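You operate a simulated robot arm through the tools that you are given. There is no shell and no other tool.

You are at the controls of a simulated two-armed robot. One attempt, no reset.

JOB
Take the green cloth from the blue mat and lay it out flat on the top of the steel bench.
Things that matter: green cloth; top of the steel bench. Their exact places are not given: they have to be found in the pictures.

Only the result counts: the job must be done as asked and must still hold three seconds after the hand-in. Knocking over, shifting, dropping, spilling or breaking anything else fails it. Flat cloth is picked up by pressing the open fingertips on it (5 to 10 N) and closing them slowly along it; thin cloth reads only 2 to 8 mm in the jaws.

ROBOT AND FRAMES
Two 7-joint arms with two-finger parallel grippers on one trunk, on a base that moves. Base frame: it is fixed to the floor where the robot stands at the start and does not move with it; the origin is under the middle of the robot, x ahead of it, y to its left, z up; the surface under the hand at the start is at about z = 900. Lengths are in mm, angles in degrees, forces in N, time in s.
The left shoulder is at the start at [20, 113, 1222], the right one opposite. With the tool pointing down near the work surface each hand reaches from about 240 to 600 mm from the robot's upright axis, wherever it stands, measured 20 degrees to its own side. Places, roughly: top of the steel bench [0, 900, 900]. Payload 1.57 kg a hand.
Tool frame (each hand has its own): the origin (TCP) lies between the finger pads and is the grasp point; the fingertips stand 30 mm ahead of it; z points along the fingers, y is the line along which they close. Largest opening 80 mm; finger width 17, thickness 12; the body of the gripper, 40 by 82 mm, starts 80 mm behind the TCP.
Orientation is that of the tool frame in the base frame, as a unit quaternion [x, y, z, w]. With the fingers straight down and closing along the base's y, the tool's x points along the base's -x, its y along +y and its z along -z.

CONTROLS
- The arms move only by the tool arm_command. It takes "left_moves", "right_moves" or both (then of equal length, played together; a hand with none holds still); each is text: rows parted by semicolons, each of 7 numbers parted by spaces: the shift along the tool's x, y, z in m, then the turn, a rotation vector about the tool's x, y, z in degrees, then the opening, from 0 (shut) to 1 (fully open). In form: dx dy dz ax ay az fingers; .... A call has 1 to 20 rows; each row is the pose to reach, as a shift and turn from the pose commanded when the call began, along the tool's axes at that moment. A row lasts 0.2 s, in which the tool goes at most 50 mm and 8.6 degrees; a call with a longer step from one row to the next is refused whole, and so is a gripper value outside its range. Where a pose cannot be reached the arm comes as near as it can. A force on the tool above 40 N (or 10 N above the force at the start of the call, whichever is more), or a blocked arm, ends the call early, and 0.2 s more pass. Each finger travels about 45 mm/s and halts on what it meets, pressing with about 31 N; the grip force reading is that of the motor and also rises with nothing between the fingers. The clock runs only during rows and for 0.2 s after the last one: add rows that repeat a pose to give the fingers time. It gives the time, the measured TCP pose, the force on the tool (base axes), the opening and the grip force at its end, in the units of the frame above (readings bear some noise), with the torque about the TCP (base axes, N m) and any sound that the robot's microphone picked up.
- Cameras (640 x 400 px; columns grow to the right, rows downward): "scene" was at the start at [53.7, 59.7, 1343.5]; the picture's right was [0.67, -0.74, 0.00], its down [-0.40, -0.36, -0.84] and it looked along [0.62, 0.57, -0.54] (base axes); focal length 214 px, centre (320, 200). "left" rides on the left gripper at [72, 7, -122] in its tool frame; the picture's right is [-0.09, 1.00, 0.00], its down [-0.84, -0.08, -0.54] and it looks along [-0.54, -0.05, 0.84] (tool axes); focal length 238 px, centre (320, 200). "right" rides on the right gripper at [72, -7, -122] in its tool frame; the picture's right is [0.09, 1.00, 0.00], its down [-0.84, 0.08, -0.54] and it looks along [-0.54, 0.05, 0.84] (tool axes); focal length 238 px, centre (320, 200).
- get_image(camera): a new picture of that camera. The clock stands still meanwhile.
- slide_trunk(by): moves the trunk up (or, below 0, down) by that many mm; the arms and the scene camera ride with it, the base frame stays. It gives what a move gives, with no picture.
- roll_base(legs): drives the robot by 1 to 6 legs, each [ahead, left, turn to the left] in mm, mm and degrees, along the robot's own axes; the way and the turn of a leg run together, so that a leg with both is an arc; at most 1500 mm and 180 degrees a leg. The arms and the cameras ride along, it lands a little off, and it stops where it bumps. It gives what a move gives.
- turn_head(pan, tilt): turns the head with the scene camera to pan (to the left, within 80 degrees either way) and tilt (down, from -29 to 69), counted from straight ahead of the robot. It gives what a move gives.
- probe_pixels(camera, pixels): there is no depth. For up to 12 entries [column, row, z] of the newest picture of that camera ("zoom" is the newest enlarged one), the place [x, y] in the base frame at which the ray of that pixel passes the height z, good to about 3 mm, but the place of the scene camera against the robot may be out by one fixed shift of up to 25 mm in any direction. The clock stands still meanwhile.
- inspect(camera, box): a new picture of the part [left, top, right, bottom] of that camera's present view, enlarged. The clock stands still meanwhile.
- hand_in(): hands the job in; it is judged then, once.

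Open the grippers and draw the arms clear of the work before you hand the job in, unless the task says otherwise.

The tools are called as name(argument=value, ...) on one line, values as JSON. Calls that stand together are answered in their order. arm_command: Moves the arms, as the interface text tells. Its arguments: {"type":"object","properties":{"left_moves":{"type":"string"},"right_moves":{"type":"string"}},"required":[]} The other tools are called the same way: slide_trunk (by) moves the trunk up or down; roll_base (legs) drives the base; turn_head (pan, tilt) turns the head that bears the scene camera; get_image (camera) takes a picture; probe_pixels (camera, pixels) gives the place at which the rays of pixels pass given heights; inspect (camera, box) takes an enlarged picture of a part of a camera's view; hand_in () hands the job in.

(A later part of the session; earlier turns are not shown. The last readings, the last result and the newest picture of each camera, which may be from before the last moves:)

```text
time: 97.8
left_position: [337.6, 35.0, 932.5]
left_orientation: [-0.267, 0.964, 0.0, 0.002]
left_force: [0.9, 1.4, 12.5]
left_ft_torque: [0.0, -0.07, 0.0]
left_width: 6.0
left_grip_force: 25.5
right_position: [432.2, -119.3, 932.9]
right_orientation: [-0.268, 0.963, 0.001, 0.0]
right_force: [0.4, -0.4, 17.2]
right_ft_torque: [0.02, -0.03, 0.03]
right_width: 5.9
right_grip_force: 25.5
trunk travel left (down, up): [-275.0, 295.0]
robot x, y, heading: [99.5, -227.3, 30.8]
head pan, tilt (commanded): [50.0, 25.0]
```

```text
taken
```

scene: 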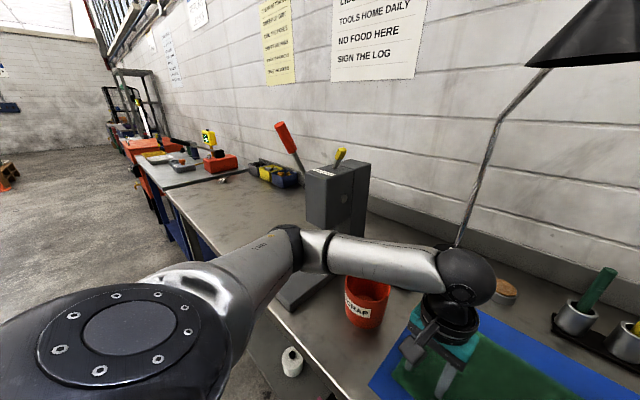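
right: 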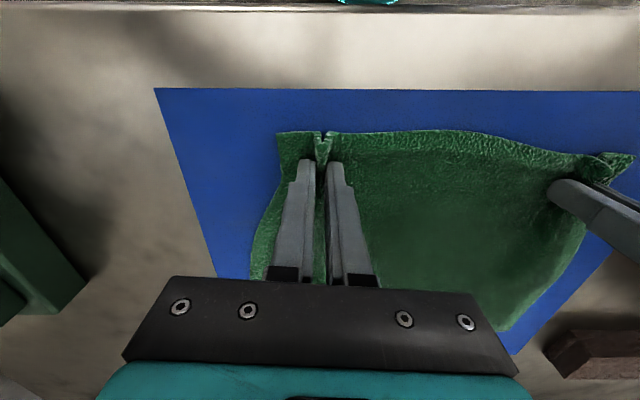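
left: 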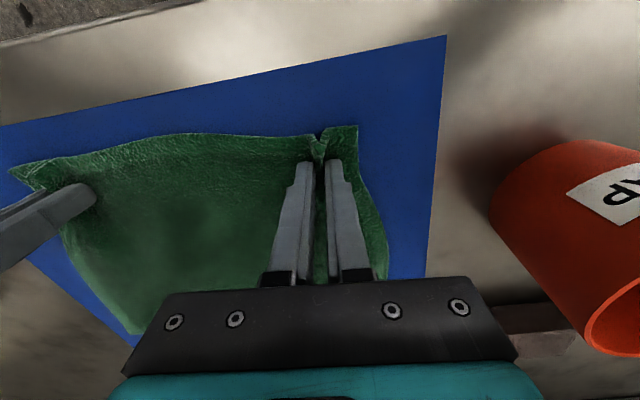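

Both jaws hold a fold of cloth (6 mm each, grip 25 N). I lift gently, first peeling forward and up by ~80 mm so the cloth does not drag on the mat, keeping well short of the lamp shade.

arm_command(left_moves="0 0 -0.005 0 0 0 0; 0 0 -0.012 0 0 0 0; -0.008 0 -0.022 0 0 0 0; -0.018 0 -0.034 0 0 0 0; -0.03 0 -0.048 0 0 0 0; -0.042 0 -0.062 0 0 0 0; -0.054 0 -0.076 0 0 0 0; -0.066 0 -0.092 0 0 0 0; -0.076 0 -0.11 0 0 0 0; -0.08 0 -0.13 0 0 0 0; -0.08 0 -0.15 0 0 0 0; -0.08 0 -0.15 0 0 0 0", right_moves="0 0 -0.005 0 0 0 0; 0 0 -0.012 0 0 0 0; -0.008 0 -0.022 0 0 0 0; -0.018 0 -0.034 0 0 0 0; -0.03 0 -0.048 0 0 0 0; -0.042 0 -0.062 0 0 0 0; -0.054 0 -0.076 0 0 0 0; -0.066 0 -0.092 0 0 0 0; -0.076 0 -0.11 0 0 0 0; -0.08 0 -0.13 0 0 0 0; -0.08 0 -0.15 0 0 0 0; -0.08 0 -0.15 0 0 0 0")

turn_head(pan=0, tilt=45)

get_image(camera="scene")

get_image(camera="left")

get_image(camera="right")

```text
time: 100.4
left_position: [407.0, 76.7, 1081.6]
left_orientation: [-0.268, 0.963, 0.0, 0.0]
left_force: [0.5, -0.6, -0.1]
left_ft_torque: [-0.06, 0.01, 0.01]
left_width: 5.7
left_grip_force: 25.5
right_position: [502.5, -76.9, 1081.4]
right_orientation: [-0.269, 0.963, 0.0, 0.0]
right_force: [-0.4, 0.8, 0.1]
right_ft_torque: [0.01, -0.01, -0.01]
right_width: 5.1
right_grip_force: 25.4
trunk travel left (down, up): [-275.0, 295.0]
robot x, y, heading: [95.8, -228.4, 31.1]
head pan, tilt (commanded): [50.0, 25.0]
```

```text
time: 101.6
left_position: [405.7, 77.3, 1081.4]
left_orientation: [-0.267, 0.964, 0.0, 0.001]
left_force: [1.1, -1.4, -0.6]
left_ft_torque: [-0.06, -0.02, 0.0]
left_width: 5.8
left_grip_force: 25.8
right_position: [501.7, -76.8, 1080.1]
right_orientation: [-0.268, 0.963, 0.0, 0.0]
right_force: [-0.5, 1.7, 0.3]
right_ft_torque: [0.01, -0.02, 0.0]
right_width: 4.9
right_grip_force: 25.2
trunk travel left (down, up): [-275.0, 295.0]
robot x, y, heading: [101.1, -227.2, 31.1]
head pan, tilt (commanded): [0.0, 45.0]
```

```text
taken
```

scene: 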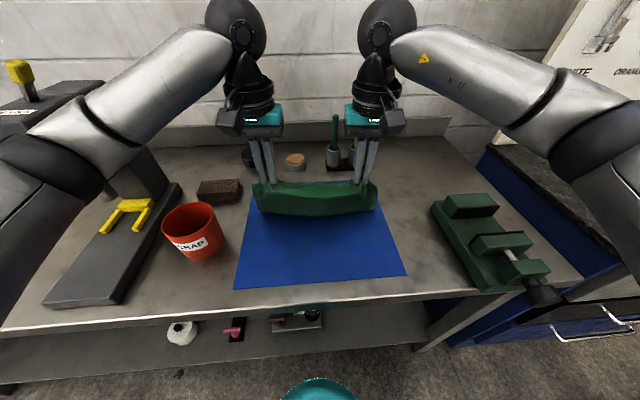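

```text
taken
```

left: 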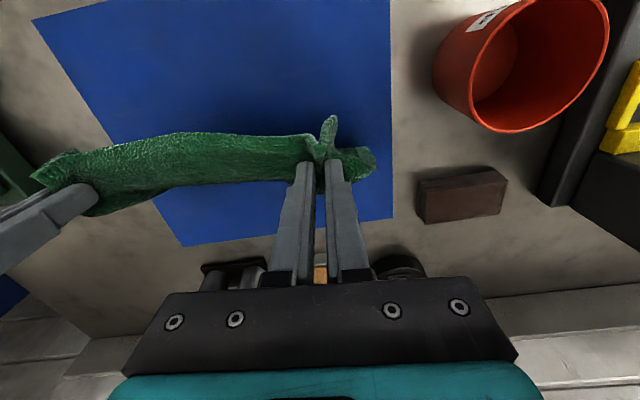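

```text
taken
```

right: 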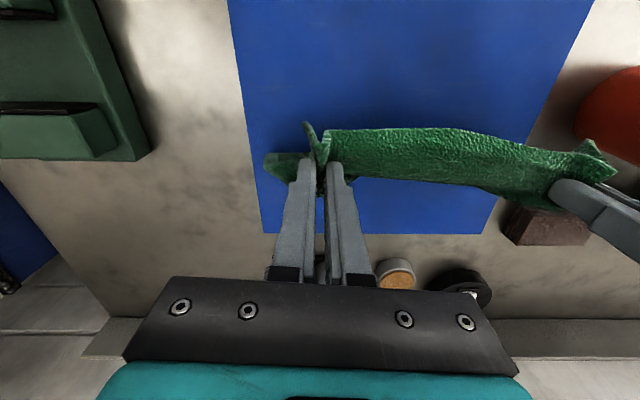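

The cloth is up off the near part of the mat, and the mat has not moved. I keep raising to z≈1230 while easing back 40 mm to stay clear of the lamp shade.

arm_command(left_moves="0.004 0 -0.015 0 0 0 0; 0.008 0 -0.03 0 0 0 0; 0.012 0 -0.045 0 0 0 0; 0.016 0 -0.06 0 0 0 0; 0.02 0 -0.075 0 0 0 0; 0.024 0 -0.09 0 0 0 0; 0.028 0 -0.105 0 0 0 0; 0.032 0 -0.12 0 0 0 0; 0.036 0 -0.135 0 0 0 0; 0.04 0 -0.15 0 0 0 0; 0.04 0 -0.15 0 0 0 0", right_moves="0.004 0 -0.015 0 0 0 0; 0.008 0 -0.03 0 0 0 0; 0.012 0 -0.045 0 0 0 0; 0.016 0 -0.06 0 0 0 0; 0.02 0 -0.075 0 0 0 0; 0.024 0 -0.09 0 0 0 0; 0.028 0 -0.105 0 0 0 0; 0.032 0 -0.12 0 0 0 0; 0.036 0 -0.135 0 0 0 0; 0.04 0 -0.15 0 0 0 0; 0.04 0 -0.15 0 0 0 0")

get_image(camera="scene")

get_image(camera="right")

```text
time: 104.0
left_position: [371.9, 56.0, 1233.7]
left_orientation: [-0.268, 0.963, 0.0, 0.001]
left_force: [0.0, -1.6, -0.8]
left_ft_torque: [-0.06, -0.06, 0.01]
left_width: 5.4
left_grip_force: 25.8
right_position: [468.5, -99.0, 1232.2]
right_orientation: [-0.268, 0.963, 0.0, 0.001]
right_force: [-1.7, 0.3, -0.5]
right_ft_torque: [0.01, 0.03, -0.03]
right_width: 5.0
right_grip_force: 25.2
trunk travel left (down, up): [-275.0, 295.0]
robot x, y, heading: [96.1, -225.6, 31.3]
head pan, tilt (commanded): [0.0, 45.0]
```

```text
taken
```

scene: 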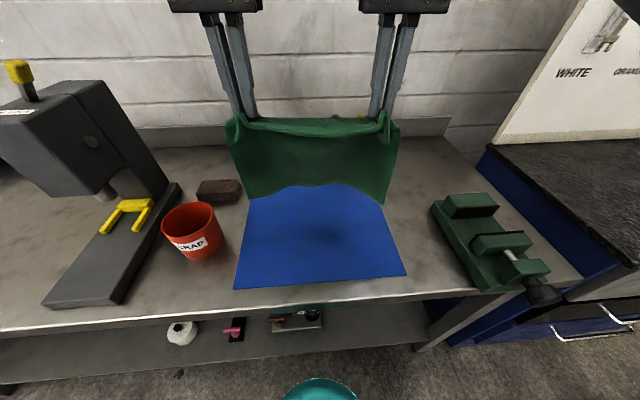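

```text
taken
```

right: 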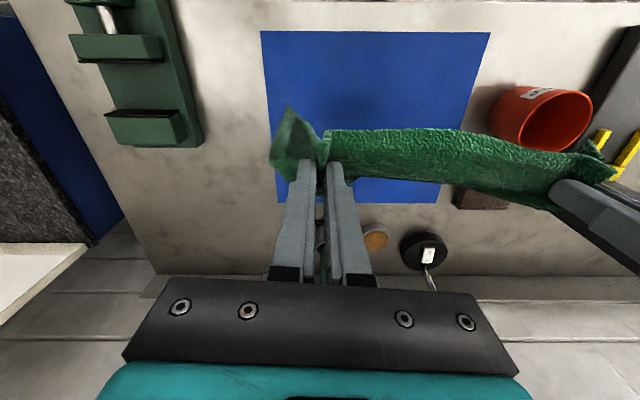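

The cloth hangs freely from both hands and the mat stays in place. I back straight off 350 mm, then turn to square up with the bench.

roll_base(legs=[[-350, 0, 0], [0, 0, 3.9]])

get_image(camera="scene")

```text
time: 106.7
left_position: [56.3, -104.8, 1232.9]
left_orientation: [-0.3, 0.954, 0.0, 0.002]
left_force: [0.4, -0.9, -0.5]
left_ft_torque: [-0.04, -0.05, 0.0]
left_width: 5.4
left_grip_force: 25.7
right_position: [161.1, -253.9, 1232.7]
right_orientation: [-0.299, 0.954, -0.001, 0.0]
right_force: [0.2, 0.8, -0.3]
right_ft_torque: [0.04, -0.04, -0.05]
right_width: 4.9
right_grip_force: 25.2
trunk travel left (down, up): [-275.0, 295.0]
robot x, y, heading: [-199.2, -405.4, 34.5]
head pan, tilt (commanded): [0.0, 45.0]
```

```text
taken
```

scene: 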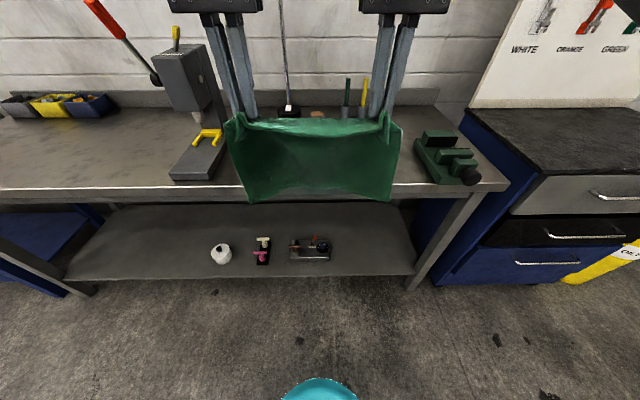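

The cloth hangs well and the view is clear. I drive left along the bench by about 460 mm first and check.

roll_base(legs=[[0, 460, 0]])

get_image(camera="scene")

```text
time: 109.5
left_position: [-205.5, 270.5, 1233.1]
left_orientation: [-0.301, 0.954, 0.001, 0.001]
left_force: [0.4, 0.2, -0.8]
left_ft_torque: [-0.06, -0.04, 0.0]
left_width: 5.5
left_grip_force: 25.7
right_position: [-99.8, 122.7, 1233.6]
right_orientation: [-0.299, 0.954, 0.0, 0.0]
right_force: [-0.7, 2.1, -0.2]
right_ft_torque: [0.03, -0.02, -0.06]
right_width: 4.8
right_grip_force: 25.1
trunk travel left (down, up): [-275.0, 295.0]
robot x, y, heading: [-460.6, -31.0, 34.7]
head pan, tilt (commanded): [0.0, 45.0]
```

```text
taken
```

scene: 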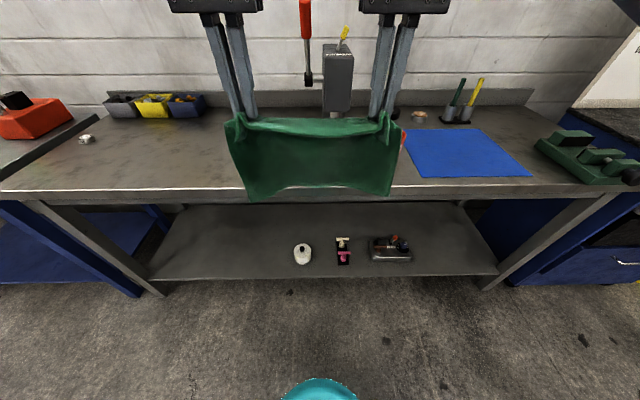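

The view shows the empty area left of the press, with the bins at (105-205, 95-118) at its back and the bench's left end at about (5,190). I probe these to fix the laying place.

probe_pixels(camera="scene", pixels=[[112, 119, 900], [205, 113, 900], [210, 108, 900], [10, 190, 900], [225, 190, 900], [90, 140, 900], [325, 120, 900], [410, 178, 900]])

inspect(camera="scene", box=[0, 60, 340, 220])

```text
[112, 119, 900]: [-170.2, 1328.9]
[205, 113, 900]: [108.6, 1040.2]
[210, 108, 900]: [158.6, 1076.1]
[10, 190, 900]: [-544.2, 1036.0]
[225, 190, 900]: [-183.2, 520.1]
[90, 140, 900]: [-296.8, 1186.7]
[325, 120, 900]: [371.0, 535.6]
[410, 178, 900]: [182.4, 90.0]
```

```text
1.88 times, centred on (170, 140) of scene
```

zoom: 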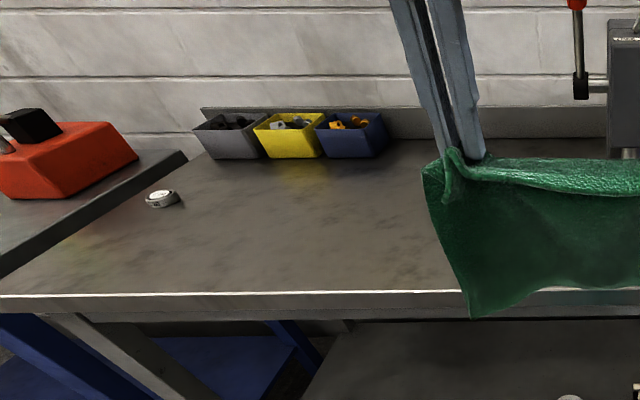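

The target centre will be at u≈750 along the bench (close to the given (0,900)), in front of the bins. I drive another 510 mm to the left.

roll_base(legs=[[0, 510, 0.5]])

get_image(camera="scene")

turn_head(pan=-50, tilt=25)

get_image(camera="scene")

```text
time: 112.5
left_position: [-504.7, 690.1, 1232.2]
left_orientation: [-0.308, 0.952, 0.0, 0.001]
left_force: [0.6, -1.2, -0.2]
left_ft_torque: [-0.03, -0.03, -0.01]
left_width: 5.7
left_grip_force: 25.7
right_position: [-396.5, 543.1, 1232.0]
right_orientation: [-0.307, 0.952, 0.0, 0.0]
right_force: [-0.3, 0.6, -1.1]
right_ft_torque: [0.03, 0.05, -0.04]
right_width: 4.9
right_grip_force: 25.3
trunk travel left (down, up): [-275.0, 295.0]
robot x, y, heading: [-750.5, 384.8, 36.0]
head pan, tilt (commanded): [0.0, 45.0]
```

```text
taken
```

scene: 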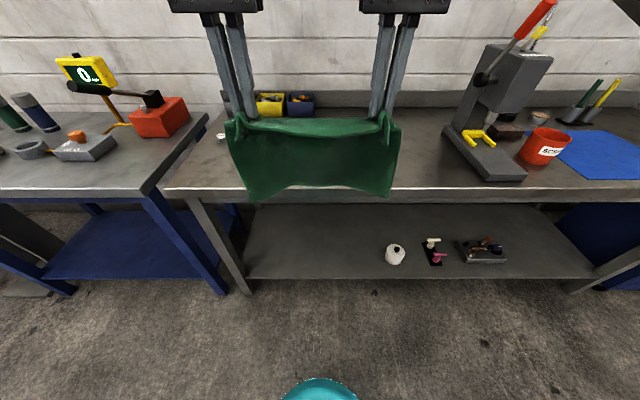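

```text
time: 113.6
left_position: [-504.5, 689.4, 1233.0]
left_orientation: [-0.307, 0.952, 0.0, 0.0]
left_force: [1.1, -0.9, -1.0]
left_ft_torque: [-0.01, -0.02, 0.02]
left_width: 5.7
left_grip_force: 25.8
right_position: [-396.2, 543.6, 1232.1]
right_orientation: [-0.306, 0.952, 0.0, 0.0]
right_force: [-1.0, 0.3, -0.4]
right_ft_torque: [-0.01, 0.03, -0.03]
right_width: 5.2
right_grip_force: 25.5
trunk travel left (down, up): [-275.0, 295.0]
robot x, y, heading: [-751.9, 388.0, 35.9]
head pan, tilt (commanded): [-50.0, 25.0]
```

```text
taken
```

scene: 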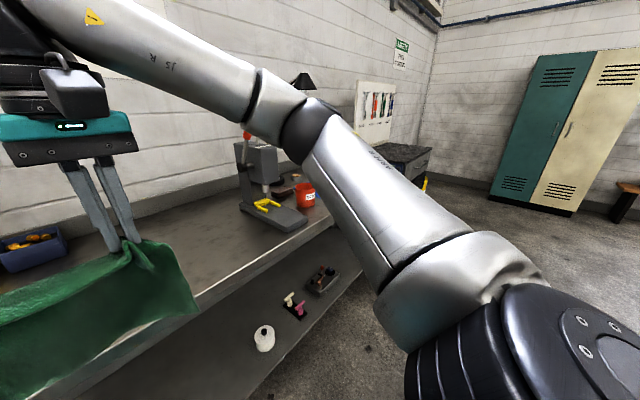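

The right elbow would come within ~4 cm of the press lever at this spot, so I shift another 55 mm left for margin (and trim the heading by -0.8°) before going in.

roll_base(legs=[[0, 55, -0.8]])

roll_base(legs=[[220, 0, 0]])

get_image(camera="scene")

turn_head(pan=0, tilt=45)

get_image(camera="scene")

```text
time: 114.6
left_position: [-531.5, 730.9, 1232.1]
left_orientation: [-0.301, 0.954, 0.001, 0.001]
left_force: [0.1, -0.4, -0.3]
left_ft_torque: [-0.11, -0.04, 0.05]
left_width: 5.6
left_grip_force: 25.9
right_position: [-425.9, 583.8, 1232.2]
right_orientation: [-0.3, 0.954, 0.0, 0.0]
right_force: [-1.6, 1.4, -0.2]
right_ft_torque: [0.03, 0.01, -0.01]
right_width: 4.9
right_grip_force: 25.4
trunk travel left (down, up): [-275.0, 295.0]
robot x, y, heading: [-782.5, 431.8, 35.2]
head pan, tilt (commanded): [-50.0, 25.0]
```

```text
time: 116.3
left_position: [-353.6, 855.7, 1232.7]
left_orientation: [-0.301, 0.954, 0.0, 0.001]
left_force: [0.6, -1.3, 0.5]
left_ft_torque: [-0.04, -0.01, -0.01]
left_width: 5.7
left_grip_force: 25.8
right_position: [-246.5, 707.6, 1232.6]
right_orientation: [-0.301, 0.954, -0.001, 0.0]
right_force: [-0.4, 1.5, -0.5]
right_ft_torque: [-0.01, 0.0, -0.02]
right_width: 4.9
right_grip_force: 24.9
trunk travel left (down, up): [-275.0, 295.0]
robot x, y, heading: [-609.9, 554.6, 35.0]
head pan, tilt (commanded): [-50.0, 25.0]
```

```text
taken
```

scene: 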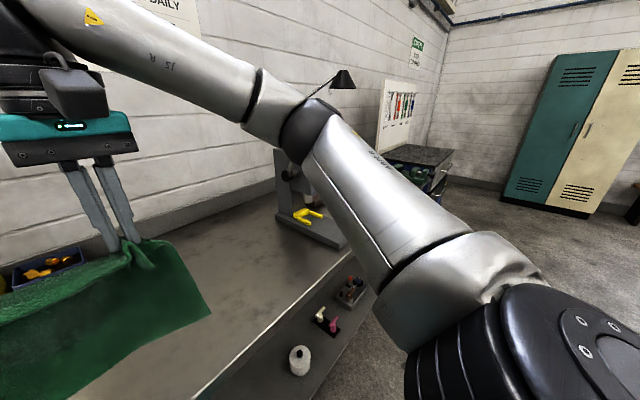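

```text
time: 117.4
left_position: [-353.3, 855.3, 1234.4]
left_orientation: [-0.3, 0.954, 0.001, 0.001]
left_force: [1.0, -1.0, 0.1]
left_ft_torque: [-0.06, -0.05, 0.03]
left_width: 5.7
left_grip_force: 26.0
right_position: [-248.0, 707.1, 1232.1]
right_orientation: [-0.299, 0.954, 0.0, 0.0]
right_force: [0.1, 1.0, 0.8]
right_ft_torque: [0.02, 0.01, -0.04]
right_width: 4.7
right_grip_force: 25.4
trunk travel left (down, up): [-275.0, 295.0]
robot x, y, heading: [-607.6, 553.7, 34.7]
head pan, tilt (commanded): [0.0, 45.0]
```

```text
taken
```

scene: 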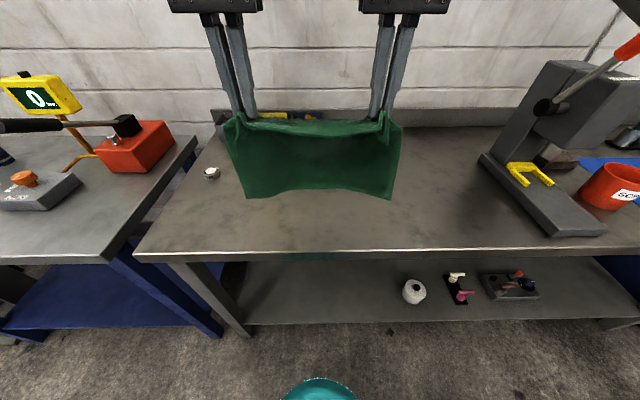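

The way is clear: the lever (640,45) is well to the right of the right arm. I drive the last 165 mm forward with the cloth bottom about 100 mm above the bench.

roll_base(legs=[[165, 0, 0.3]])

get_image(camera="scene")

get_image(camera="left")

get_image(camera="right")

```text
time: 118.9
left_position: [-221.5, 946.6, 1234.2]
left_orientation: [-0.301, 0.954, 0.0, 0.0]
left_force: [0.4, -0.5, -0.3]
left_ft_torque: [-0.05, -0.03, 0.03]
left_width: 5.2
left_grip_force: 26.2
right_position: [-115.3, 800.0, 1232.1]
right_orientation: [-0.301, 0.954, 0.0, -0.001]
right_force: [-0.4, -0.2, 0.0]
right_ft_torque: [-0.02, 0.06, -0.06]
right_width: 4.7
right_grip_force: 25.6
trunk travel left (down, up): [-275.0, 295.0]
robot x, y, heading: [-477.0, 646.1, 35.2]
head pan, tilt (commanded): [0.0, 45.0]
```

```text
taken
```

scene: 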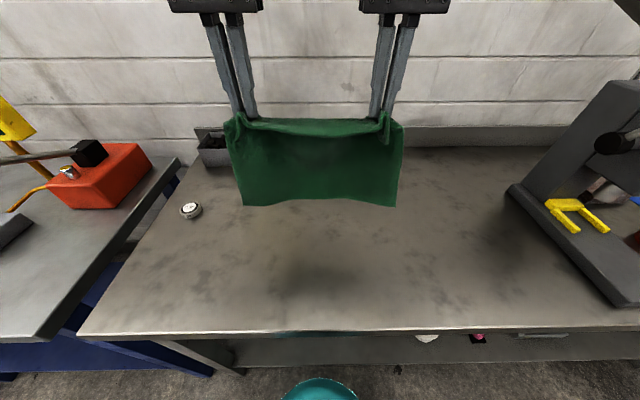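

```text
taken
```

left: 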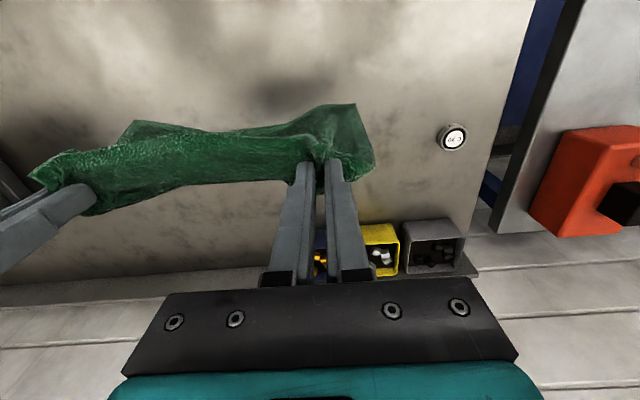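

```text
taken
```

right: 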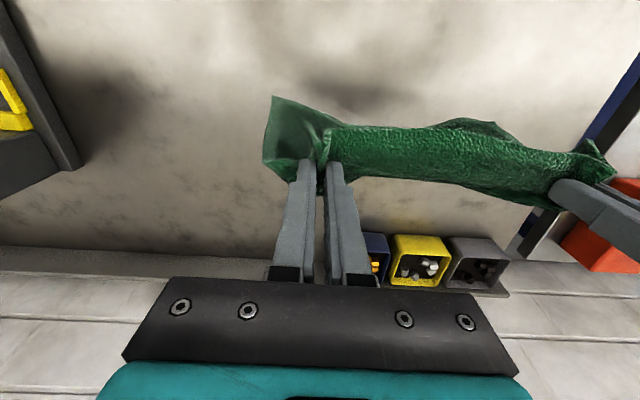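

The cloth hangs over the bare steel top (robot at d≈-17, hands at d≈366). I move the hands forward 157 mm and down to z≈1165, so the free lower edge is just above the bench at the back.

arm_command(left_moves="-0.015 0 0.008 0 0 0 0; -0.03 0 0.016 0 0 0 0; -0.045 0 0.024 0 0 0 0; -0.06 0 0.032 0 0 0 0; -0.075 0 0.039 0 0 0 0; -0.09 0 0.046 0 0 0 0; -0.105 0 0.053 0 0 0 0; -0.12 0 0.06 0 0 0 0; -0.135 0 0.067 0 0 0 0; -0.148 0 0.067 0 0 0 0; -0.157 0 0.067 0 0 0 0; -0.157 0 0.067 0 0 0 0", right_moves="-0.015 0 0.008 0 0 0 0; -0.03 0 0.016 0 0 0 0; -0.045 0 0.024 0 0 0 0; -0.06 0 0.032 0 0 0 0; -0.075 0 0.039 0 0 0 0; -0.09 0 0.046 0 0 0 0; -0.105 0 0.053 0 0 0 0; -0.12 0 0.06 0 0 0 0; -0.135 0 0.067 0 0 0 0; -0.148 0 0.067 0 0 0 0; -0.157 0 0.067 0 0 0 0; -0.157 0 0.067 0 0 0 0")

get_image(camera="scene")

get_image(camera="left")

```text
time: 121.5
left_position: [-93.6, 1036.7, 1167.4]
left_orientation: [-0.301, 0.954, 0.001, 0.002]
left_force: [0.6, -1.7, -0.1]
left_ft_torque: [-0.04, 0.0, 0.01]
left_width: 5.7
left_grip_force: 26.0
right_position: [12.9, 887.5, 1167.6]
right_orientation: [-0.301, 0.954, -0.001, 0.0]
right_force: [-0.9, 1.4, -1.0]
right_ft_torque: [0.03, 0.0, -0.02]
right_width: 5.0
right_grip_force: 25.6
trunk travel left (down, up): [-275.0, 295.0]
robot x, y, heading: [-478.1, 647.2, 35.1]
head pan, tilt (commanded): [0.0, 45.0]
```

```text
taken
```

scene: 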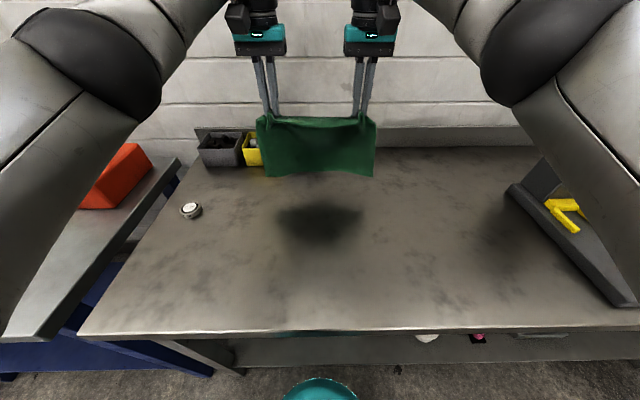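

```text
taken
```

left: 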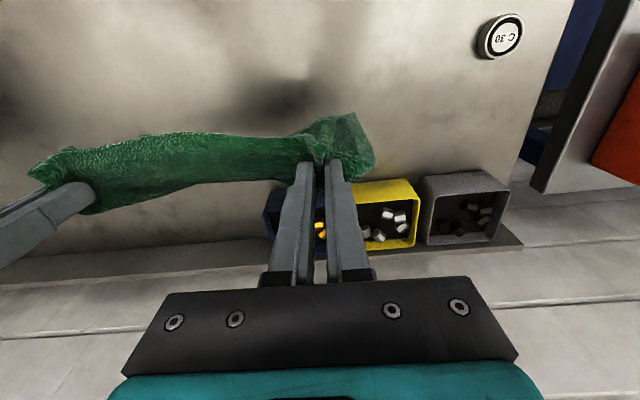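

The free edge hangs just above the bench with its shadow below at (320,220). I probe the bins' near rims in the left view to be sure the cloth's far edge stays clear of them.

probe_pixels(camera="left", pixels=[[350, 184, 950], [412, 180, 950], [430, 176, 950], [485, 171, 950], [375, 170, 950], [357, 112, 950], [500, 38, 900]])

get_image(camera="right")

```text
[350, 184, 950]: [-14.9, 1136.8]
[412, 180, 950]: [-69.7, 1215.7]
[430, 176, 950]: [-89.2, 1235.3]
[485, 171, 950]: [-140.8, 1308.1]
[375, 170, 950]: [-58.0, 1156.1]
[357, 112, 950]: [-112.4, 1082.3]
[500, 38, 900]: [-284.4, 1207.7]
```

```text
taken
```

right: 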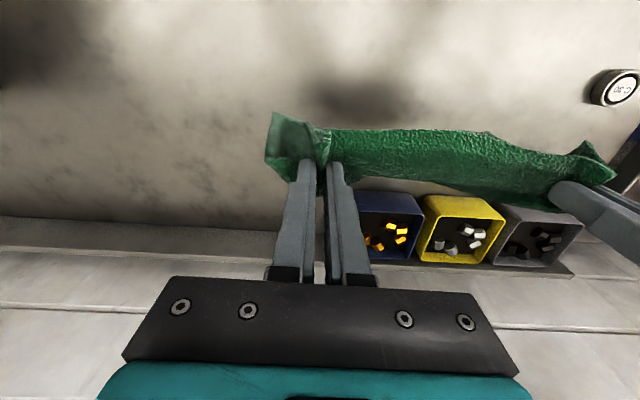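

The bins' near rims are at d≈644, over 110 mm behind the cloth plane (d≈522). I lower by 30 mm and look.

arm_command(left_moves="0 0 0.008 0 0 0 0; 0 0 0.016 0 0 0 0; 0 0 0.024 0 0 0 0; 0 0 0.03 0 0 0 0; 0 0 0.03 0 0 0 0", right_moves="0 0 0.008 0 0 0 0; 0 0 0.016 0 0 0 0; 0 0 0.024 0 0 0 0; 0 0 0.03 0 0 0 0; 0 0 0.03 0 0 0 0")

inspect(camera="scene", box=[200, 90, 440, 260])

```text
time: 122.7
left_position: [-94.5, 1035.6, 1136.5]
left_orientation: [-0.301, 0.954, 0.001, 0.002]
left_force: [0.2, -1.1, -0.6]
left_ft_torque: [-0.03, 0.0, 0.01]
left_width: 5.5
left_grip_force: 25.6
right_position: [11.0, 889.1, 1137.2]
right_orientation: [-0.302, 0.953, 0.0, 0.0]
right_force: [-1.1, 0.5, -0.7]
right_ft_torque: [0.02, 0.01, -0.04]
right_width: 5.2
right_grip_force: 25.4
trunk travel left (down, up): [-275.0, 295.0]
robot x, y, heading: [-475.3, 647.1, 35.1]
head pan, tilt (commanded): [0.0, 45.0]
```

```text
2.35 times, centred on (320, 175) of scene
```

zoom: 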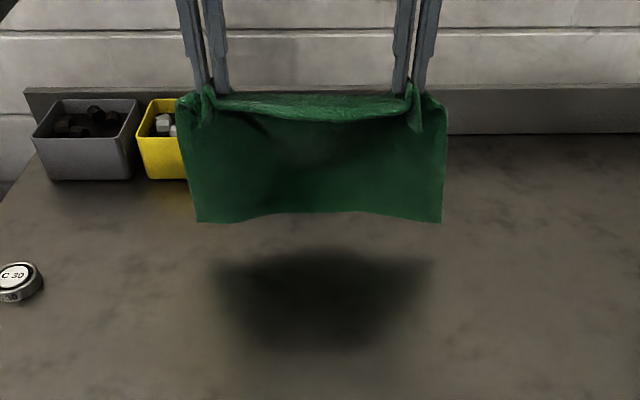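

The shadow is still apart from the lower edge, so it has not touched. I probe the lower edge pixel to estimate its height.

probe_pixels(camera="zoom", pixels=[[200, 222, 900], [200, 222, 930], [200, 222, 960], [200, 222, 990], [440, 222, 900], [440, 222, 930], [440, 222, 960], [440, 222, 990], [320, 214, 960], [205, 95, 1107], [410, 95, 1107]])

```text
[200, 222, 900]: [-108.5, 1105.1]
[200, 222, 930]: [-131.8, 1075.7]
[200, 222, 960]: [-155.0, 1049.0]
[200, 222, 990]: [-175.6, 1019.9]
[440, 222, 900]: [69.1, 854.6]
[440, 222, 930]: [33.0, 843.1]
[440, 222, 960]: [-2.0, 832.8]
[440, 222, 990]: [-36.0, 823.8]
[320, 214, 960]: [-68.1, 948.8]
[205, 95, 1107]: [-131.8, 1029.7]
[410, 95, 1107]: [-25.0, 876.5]
```

The lower edge is at about z≈950, so roughly 45-50 mm still to go. I lower another 40 mm.

arm_command(left_moves="0 0 0.01 0 0 0 0; 0 0 0.02 0 0 0 0; 0 0 0.03 0 0 0 0; 0 0 0.04 0 0 0 0; 0 0 0.04 0 0 0 0", right_moves="0 0 0.01 0 0 0 0; 0 0 0.02 0 0 0 0; 0 0 0.03 0 0 0 0; 0 0 0.04 0 0 0 0; 0 0 0.04 0 0 0 0")

inspect(camera="scene", box=[200, 90, 440, 260])

```text
time: 123.9
left_position: [-93.8, 1036.7, 1095.3]
left_orientation: [-0.301, 0.954, 0.0, 0.001]
left_force: [1.0, -0.9, -0.2]
left_ft_torque: [-0.08, -0.03, 0.0]
left_width: 5.9
left_grip_force: 25.7
right_position: [12.7, 889.2, 1095.7]
right_orientation: [-0.3, 0.954, 0.0, 0.0]
right_force: [-1.2, 1.0, -0.4]
right_ft_torque: [0.02, 0.02, -0.02]
right_width: 4.9
right_grip_force: 25.3
trunk travel left (down, up): [-275.0, 295.0]
robot x, y, heading: [-478.7, 644.0, 35.1]
head pan, tilt (commanded): [0.0, 45.0]
```

```text
2.35 times, centred on (320, 175) of scene
```

zoom: 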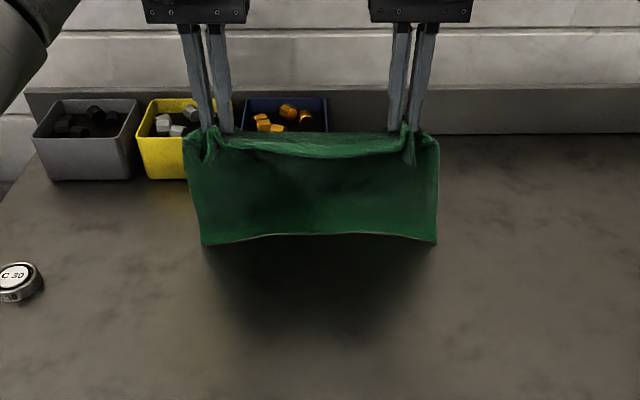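

The lower edge is now touching at about (200-437, 240 zoom). I start laying: hands move back toward the robot while lowering, first half of the path.

arm_command(left_moves="0.008 0 0.0015 0 0 0 0; 0.016 0 0.004 0 0 0 0; 0.024 0 0.007 0 0 0 0; 0.032 0 0.011 0 0 0 0; 0.04 0 0.016 0 0 0 0; 0.048 0 0.022 0 0 0 0; 0.056 0 0.028 0 0 0 0; 0.064 0 0.034 0 0 0 0; 0.072 0 0.041 0 0 0 0; 0.08 0 0.048 0 0 0 0; 0.08 0 0.048 0 0 0 0", right_moves="0.008 0 0.0015 0 0 0 0; 0.016 0 0.004 0 0 0 0; 0.024 0 0.007 0 0 0 0; 0.032 0 0.011 0 0 0 0; 0.04 0 0.016 0 0 0 0; 0.048 0 0.022 0 0 0 0; 0.056 0 0.028 0 0 0 0; 0.064 0 0.034 0 0 0 0; 0.072 0 0.041 0 0 0 0; 0.08 0 0.048 0 0 0 0; 0.08 0 0.048 0 0 0 0")

inspect(camera="scene", box=[180, 90, 460, 290])

get_image(camera="left")

get_image(camera="right")

```text
time: 126.3
left_position: [-158.8, 992.1, 1048.9]
left_orientation: [-0.302, 0.953, 0.001, 0.002]
left_force: [-0.2, -1.1, -0.6]
left_ft_torque: [-0.05, -0.02, 0.01]
left_width: 5.6
left_grip_force: 25.2
right_position: [-53.5, 843.4, 1046.7]
right_orientation: [-0.301, 0.954, -0.001, 0.0]
right_force: [-0.5, 1.1, 0.5]
right_ft_torque: [0.03, 0.04, -0.04]
right_width: 4.9
right_grip_force: 25.0
trunk travel left (down, up): [-275.0, 295.0]
robot x, y, heading: [-478.0, 645.7, 34.9]
head pan, tilt (commanded): [0.0, 45.0]
```

```text
2.00 times, centred on (320, 190) of scene
```

zoom: 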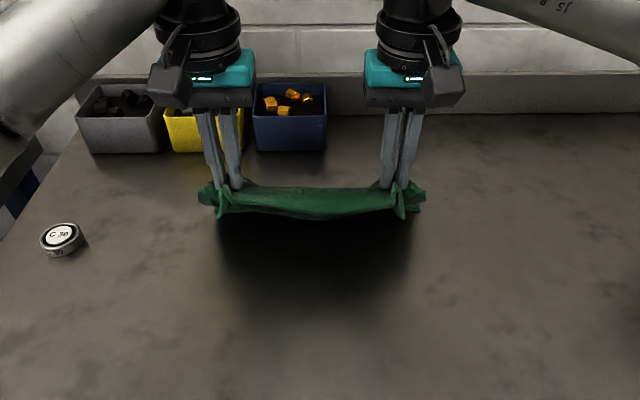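

```text
taken
```

left: 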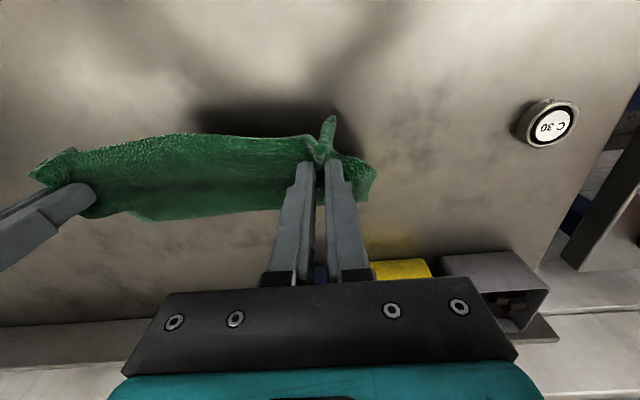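

```text
taken
```

right: 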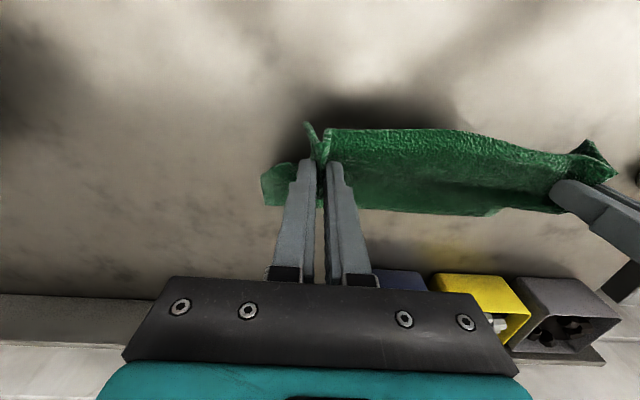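

The cloth now trails on the far side of the hands as wanted. I probe its far edge in the hand views to see where it touches.

probe_pixels(camera="left", pixels=[[150, 220, 902], [250, 212, 902], [150, 220, 930], [250, 212, 930]])

probe_pixels(camera="right", pixels=[[490, 214, 902], [380, 208, 902], [490, 214, 930], [380, 208, 930], [268, 205, 902]])

```text
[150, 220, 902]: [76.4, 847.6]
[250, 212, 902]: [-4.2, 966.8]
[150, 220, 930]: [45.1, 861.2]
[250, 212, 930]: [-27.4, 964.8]
```

```text
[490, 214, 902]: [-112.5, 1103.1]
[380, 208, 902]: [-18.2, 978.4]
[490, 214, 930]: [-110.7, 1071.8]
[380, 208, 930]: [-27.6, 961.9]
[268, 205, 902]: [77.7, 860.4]
```

The far edge rests on the bench at about d≈550, with the hands at d≈443 and tips ~117 mm up. I finish the descent: about 60 mm back and 110 mm down.

arm_command(left_moves="0.006 0 0.008 0 0 0 0; 0.012 0 0.016 0 0 0 0; 0.018 0 0.024 0 0 0 0; 0.024 0 0.033 0 0 0 0; 0.03 0 0.042 0 0 0 0; 0.035 0 0.051 0 0 0 0; 0.04 0 0.06 0 0 0 0; 0.045 0 0.069 0 0 0 0; 0.05 0 0.078 0 0 0 0; 0.054 0 0.086 0 0 0 0; 0.057 0 0.093 0 0 0 0; 0.06 0 0.099 0 0 0 0; 0.06 0 0.104 0 0 0 0; 0.06 0 0.104 0 0 0 0", right_moves="0.006 0 0.008 0 0 0 0; 0.012 0 0.016 0 0 0 0; 0.018 0 0.024 0 0 0 0; 0.024 0 0.033 0 0 0 0; 0.03 0 0.042 0 0 0 0; 0.035 0 0.051 0 0 0 0; 0.04 0 0.06 0 0 0 0; 0.045 0 0.069 0 0 0 0; 0.05 0 0.078 0 0 0 0; 0.054 0 0.086 0 0 0 0; 0.057 0 0.093 0 0 0 0; 0.06 0 0.099 0 0 0 0; 0.06 0 0.104 0 0 0 0; 0.06 0 0.104 0 0 0 0")

inspect(camera="scene", box=[180, 90, 460, 290])

get_image(camera="left")

get_image(camera="right")

```text
time: 129.3
left_position: [-207.9, 957.7, 944.3]
left_orientation: [-0.301, 0.954, 0.0, 0.001]
left_force: [1.1, -1.6, 0.7]
left_ft_torque: [-0.05, -0.02, 0.01]
left_width: 5.5
left_grip_force: 25.9
right_position: [-101.6, 808.3, 942.9]
right_orientation: [-0.301, 0.954, 0.0, 0.0]
right_force: [-0.7, 1.0, 0.2]
right_ft_torque: [0.03, 0.01, 0.01]
right_width: 4.9
right_grip_force: 25.4
trunk travel left (down, up): [-275.0, 295.0]
robot x, y, heading: [-481.0, 645.6, 34.8]
head pan, tilt (commanded): [0.0, 45.0]
```

```text
2.00 times, centred on (320, 190) of scene
```

zoom: 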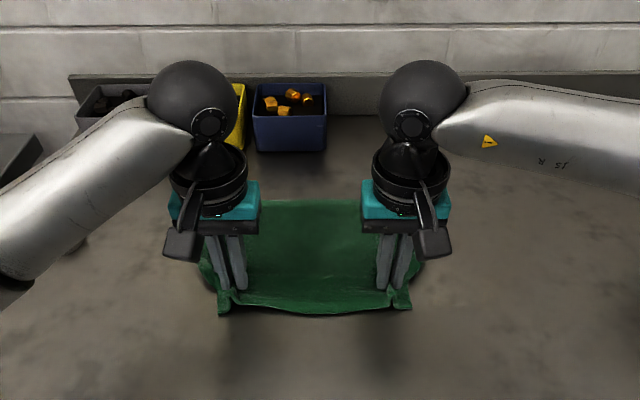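

```text
taken
```

left: 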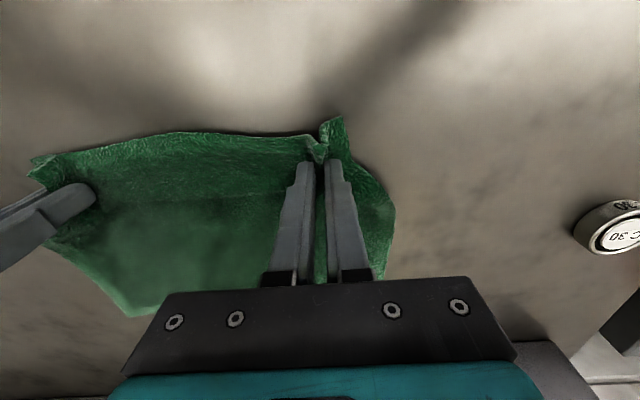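

```text
taken
```

right: 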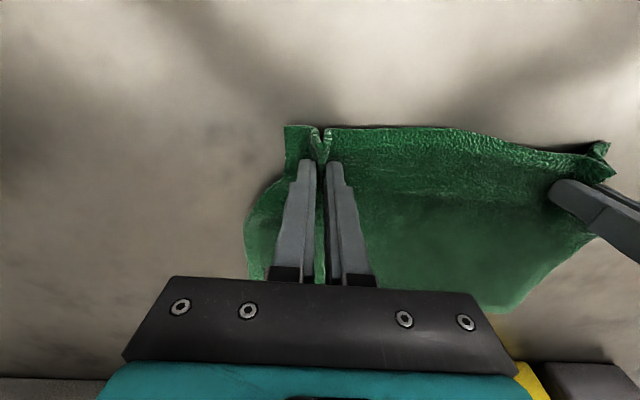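

The cloth is nearly down: tips are about 12 mm above the bench. I lower another 9 mm with a 4 mm pull-back to take out slack and read the force.

arm_command(left_moves="0.001 0 0.003 0 0 0 0; 0.002 0 0.005 0 0 0 0; 0.003 0 0.007 0 0 0 0; 0.004 0 0.009 0 0 0 0; 0.004 0 0.009 0 0 0 0", right_moves="0.001 0 0.003 0 0 0 0; 0.002 0 0.005 0 0 0 0; 0.003 0 0.007 0 0 0 0; 0.004 0 0.009 0 0 0 0; 0.004 0 0.009 0 0 0 0")

```text
time: 130.5
left_position: [-212.6, 953.6, 935.9]
left_orientation: [-0.301, 0.954, 0.0, 0.001]
left_force: [0.8, -0.8, 0.0]
left_ft_torque: [-0.05, -0.04, 0.01]
left_width: 5.6
left_grip_force: 25.7
right_position: [-105.8, 806.8, 934.4]
right_orientation: [-0.301, 0.954, 0.0, 0.0]
right_force: [-0.2, 1.6, 1.1]
right_ft_torque: [0.02, 0.01, -0.04]
right_width: 5.2
right_grip_force: 25.2
trunk travel left (down, up): [-275.0, 295.0]
robot x, y, heading: [-477.6, 645.9, 35.0]
head pan, tilt (commanded): [0.0, 45.0]
```

No contact yet (0 and 1 N). I go down 3 mm more on the left and 2 mm on the right.

arm_command(left_moves="0 0 0.0015 0 0 0 0; 0 0 0.003 0 0 0 0; 0 0 0.003 0 0 0 0", right_moves="0 0 0.001 0 0 0 0; 0 0 0.002 0 0 0 0; 0 0 0.002 0 0 0 0")

```text
time: 131.3
left_position: [-211.1, 953.2, 933.2]
left_orientation: [-0.3, 0.954, 0.0, 0.002]
left_force: [0.8, 0.2, 5.6]
left_ft_torque: [0.03, 0.01, 0.0]
left_width: 5.5
left_grip_force: 26.1
right_position: [-106.1, 806.5, 933.2]
right_orientation: [-0.3, 0.954, -0.001, 0.001]
right_force: [1.0, 1.3, 5.4]
right_ft_torque: [0.04, -0.02, -0.03]
right_width: 5.2
right_grip_force: 25.3
trunk travel left (down, up): [-275.0, 295.0]
robot x, y, heading: [-478.5, 644.9, 35.1]
head pan, tilt (commanded): [0.0, 45.0]
```

Both tips press with ~5.5 N. I open the fingers slowly while moving each hand outward, so the tips spread the pinched fold flat (the reverse of the pickup).

arm_command(left_moves="0 0.0005 0 0 0 0 0.06; 0 0.0015 0 0 0 0 0.09; 0 0.0025 0 0 0 0 0.12; 0 0.0036 0 0 0 0 0.15; 0 0.0048 0 0 0 0 0.18; 0 0.006 0 0 0 0 0.21; 0 0.0072 0 0 0 0 0.24; 0 0.0084 0 0 0 0 0.27; 0 0.0096 0 0 0 0 0.3; 0 0.0108 0 0 0 0 0.33; 0 0.012 0 0 0 0 0.36; 0 0.0132 0 0 0 0 0.39; 0 0.0144 0 0 0 0 0.42; 0 0.0156 0 0 0 0 0.45; 0 0.0168 0 0 0 0 0.48; 0 0.0175 0 0 0 0 0.5; 0 0.0175 0 0 0 0 0.5", right_moves="0 -0.0005 0 0 0 0 0.06; 0 -0.0015 0 0 0 0 0.09; 0 -0.0025 0 0 0 0 0.12; 0 -0.0036 0 0 0 0 0.15; 0 -0.0048 0 0 0 0 0.18; 0 -0.006 0 0 0 0 0.21; 0 -0.0072 0 0 0 0 0.24; 0 -0.0084 0 0 0 0 0.27; 0 -0.0096 0 0 0 0 0.3; 0 -0.0108 0 0 0 0 0.33; 0 -0.012 0 0 0 0 0.36; 0 -0.0132 0 0 0 0 0.39; 0 -0.0144 0 0 0 0 0.42; 0 -0.0156 0 0 0 0 0.45; 0 -0.0168 0 0 0 0 0.48; 0 -0.0175 0 0 0 0 0.5; 0 -0.0175 0 0 0 0 0.5")

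get_image(camera="left")

get_image(camera="right")

```text
time: 134.9
left_position: [-222.9, 969.5, 933.3]
left_orientation: [-0.3, 0.954, 0.001, 0.002]
left_force: [2.5, -2.9, 8.4]
left_ft_torque: [-0.08, -0.08, 0.04]
left_width: 36.8
left_grip_force: 0.1
right_position: [-95.9, 792.3, 932.7]
right_orientation: [-0.301, 0.954, 0.002, 0.0]
right_force: [-3.5, 3.0, 7.0]
right_ft_torque: [0.1, 0.1, -0.03]
right_width: 38.7
right_grip_force: 0.0
trunk travel left (down, up): [-275.0, 295.0]
robot x, y, heading: [-479.0, 648.1, 35.0]
head pan, tilt (commanded): [0.0, 45.0]
```

```text
taken
```

left: 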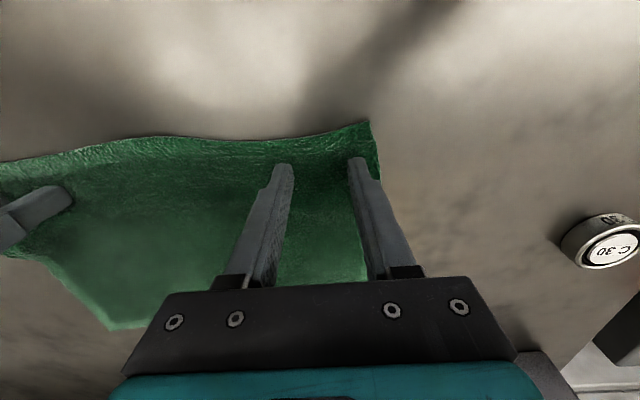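

```text
taken
```

right: 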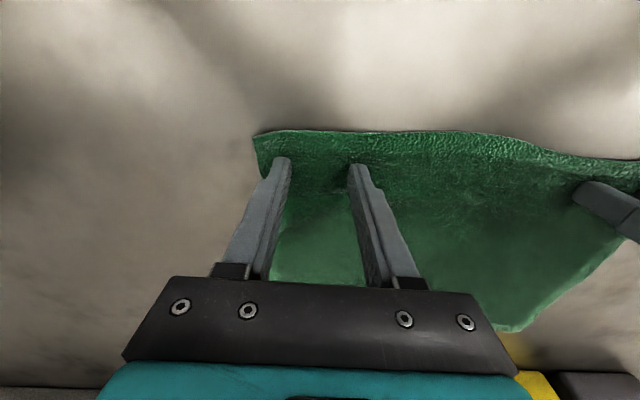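

The folds have spread out nicely and the cloth lies under the open fingers. I lift both hands straight up.

arm_command(left_moves="0 0 -0.003 0 0 0 0.5; 0 0 -0.008 0 0 0 0.5; 0 0 -0.018 0 0 0 0.5; 0 0 -0.04 0 0 0 0.5; 0 0 -0.075 0 0 0 0.5; 0 0 -0.115 0 0 0 0.5; 0 0 -0.155 0 0 0 0.5; 0 0 -0.195 0 0 0 0.5; 0 0 -0.235 0 0 0 0.5; 0 0 -0.26 0 0 0 0.5; 0 0 -0.26 0 0 0 0.5", right_moves="0 0 -0.003 0 0 0 0.5; 0 0 -0.008 0 0 0 0.5; 0 0 -0.018 0 0 0 0.5; 0 0 -0.04 0 0 0 0.5; 0 0 -0.075 0 0 0 0.5; 0 0 -0.115 0 0 0 0.5; 0 0 -0.155 0 0 0 0.5; 0 0 -0.195 0 0 0 0.5; 0 0 -0.235 0 0 0 0.5; 0 0 -0.26 0 0 0 0.5; 0 0 -0.26 0 0 0 0.5")

inspect(camera="scene", box=[180, 90, 460, 290])

get_image(camera="left")

get_image(camera="right")

```text
time: 137.3
left_position: [-222.0, 967.4, 1194.4]
left_orientation: [-0.301, 0.954, 0.0, 0.0]
left_force: [0.6, 0.1, 0.1]
left_ft_torque: [-0.01, 0.01, 0.01]
left_width: 40.0
left_grip_force: 0.0
right_position: [-94.6, 789.3, 1192.0]
right_orientation: [-0.301, 0.954, -0.001, 0.0]
right_force: [-0.7, 0.3, 0.6]
right_ft_torque: [-0.03, 0.01, 0.0]
right_width: 40.0
right_grip_force: 0.1
trunk travel left (down, up): [-275.0, 295.0]
robot x, y, heading: [-478.8, 647.4, 34.9]
head pan, tilt (commanded): [0.0, 45.0]
```

```text
2.00 times, centred on (320, 190) of scene
```

zoom: 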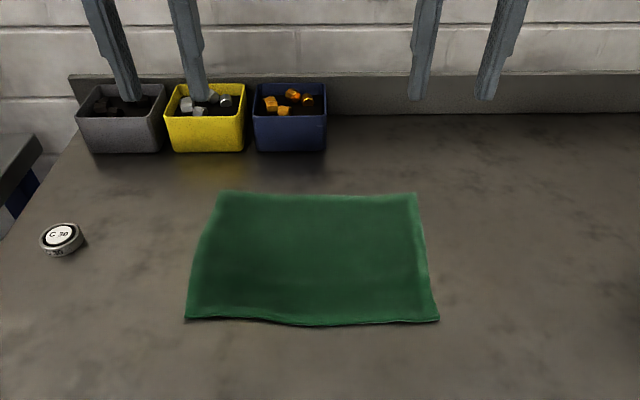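

```text
taken
```

left: 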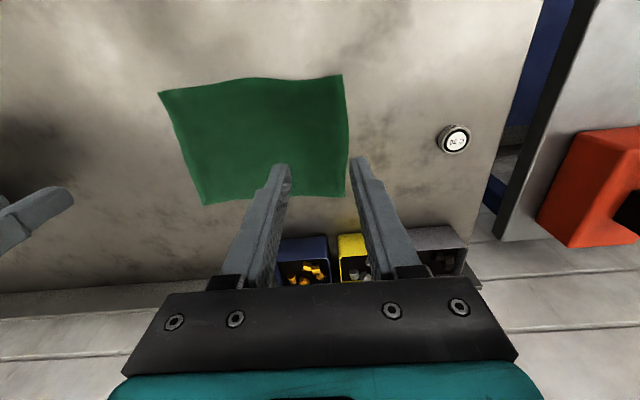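

```text
taken
```

right: 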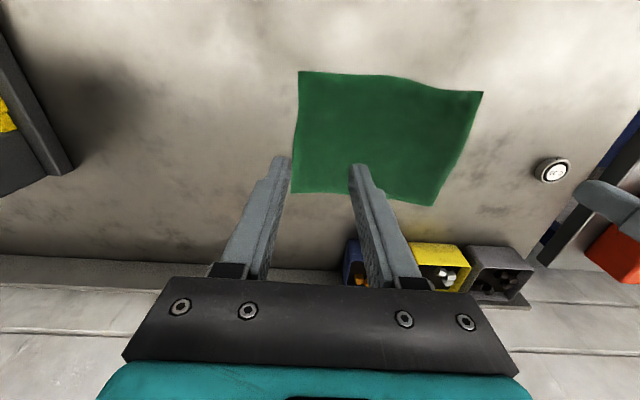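

The cloth now lies flat on the bare steel top. I probe its corners to verify that it is fully spread and check for folds close up.

probe_pixels(camera="left", pixels=[[159, 93, 902], [342, 75, 902], [345, 197, 902], [203, 205, 902]])

probe_pixels(camera="right", pixels=[[300, 72, 902], [482, 92, 902], [432, 205, 902], [291, 193, 902]])

inspect(camera="right", box=[260, 40, 520, 220])

inspect(camera="left", box=[130, 50, 380, 230])

inspect(camera="scene", box=[250, 170, 410, 265])

```text
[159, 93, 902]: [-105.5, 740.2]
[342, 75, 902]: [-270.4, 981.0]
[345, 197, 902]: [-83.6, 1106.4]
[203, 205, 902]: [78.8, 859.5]
```

```text
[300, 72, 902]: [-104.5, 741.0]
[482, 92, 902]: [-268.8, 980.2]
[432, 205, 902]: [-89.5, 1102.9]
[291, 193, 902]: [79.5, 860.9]
```

```text
2.22 times, centred on (390, 130) of right
```

zoom: 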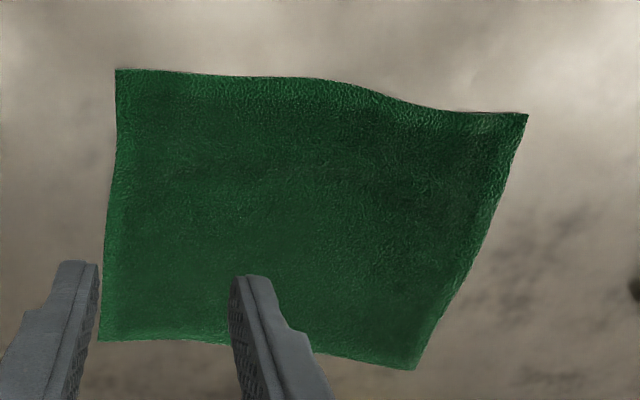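

```text
2.22 times, centred on (255, 140) of left
```

zoom: 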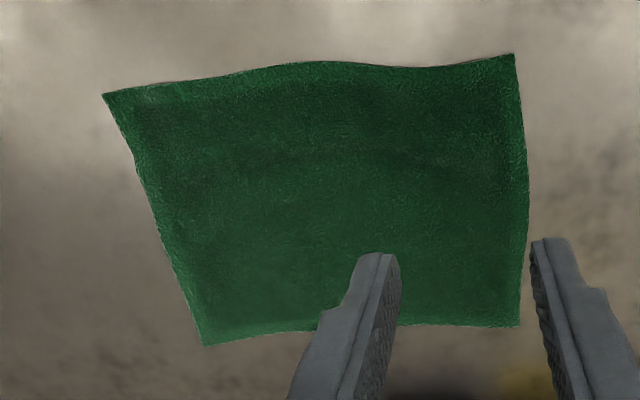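

```text
4.00 times, centred on (330, 218) of scene
```

zoom: 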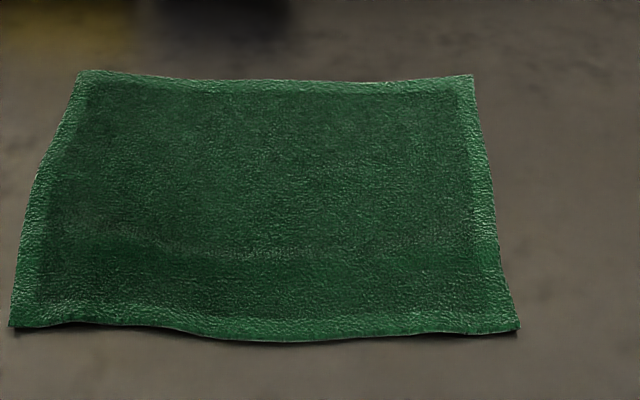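

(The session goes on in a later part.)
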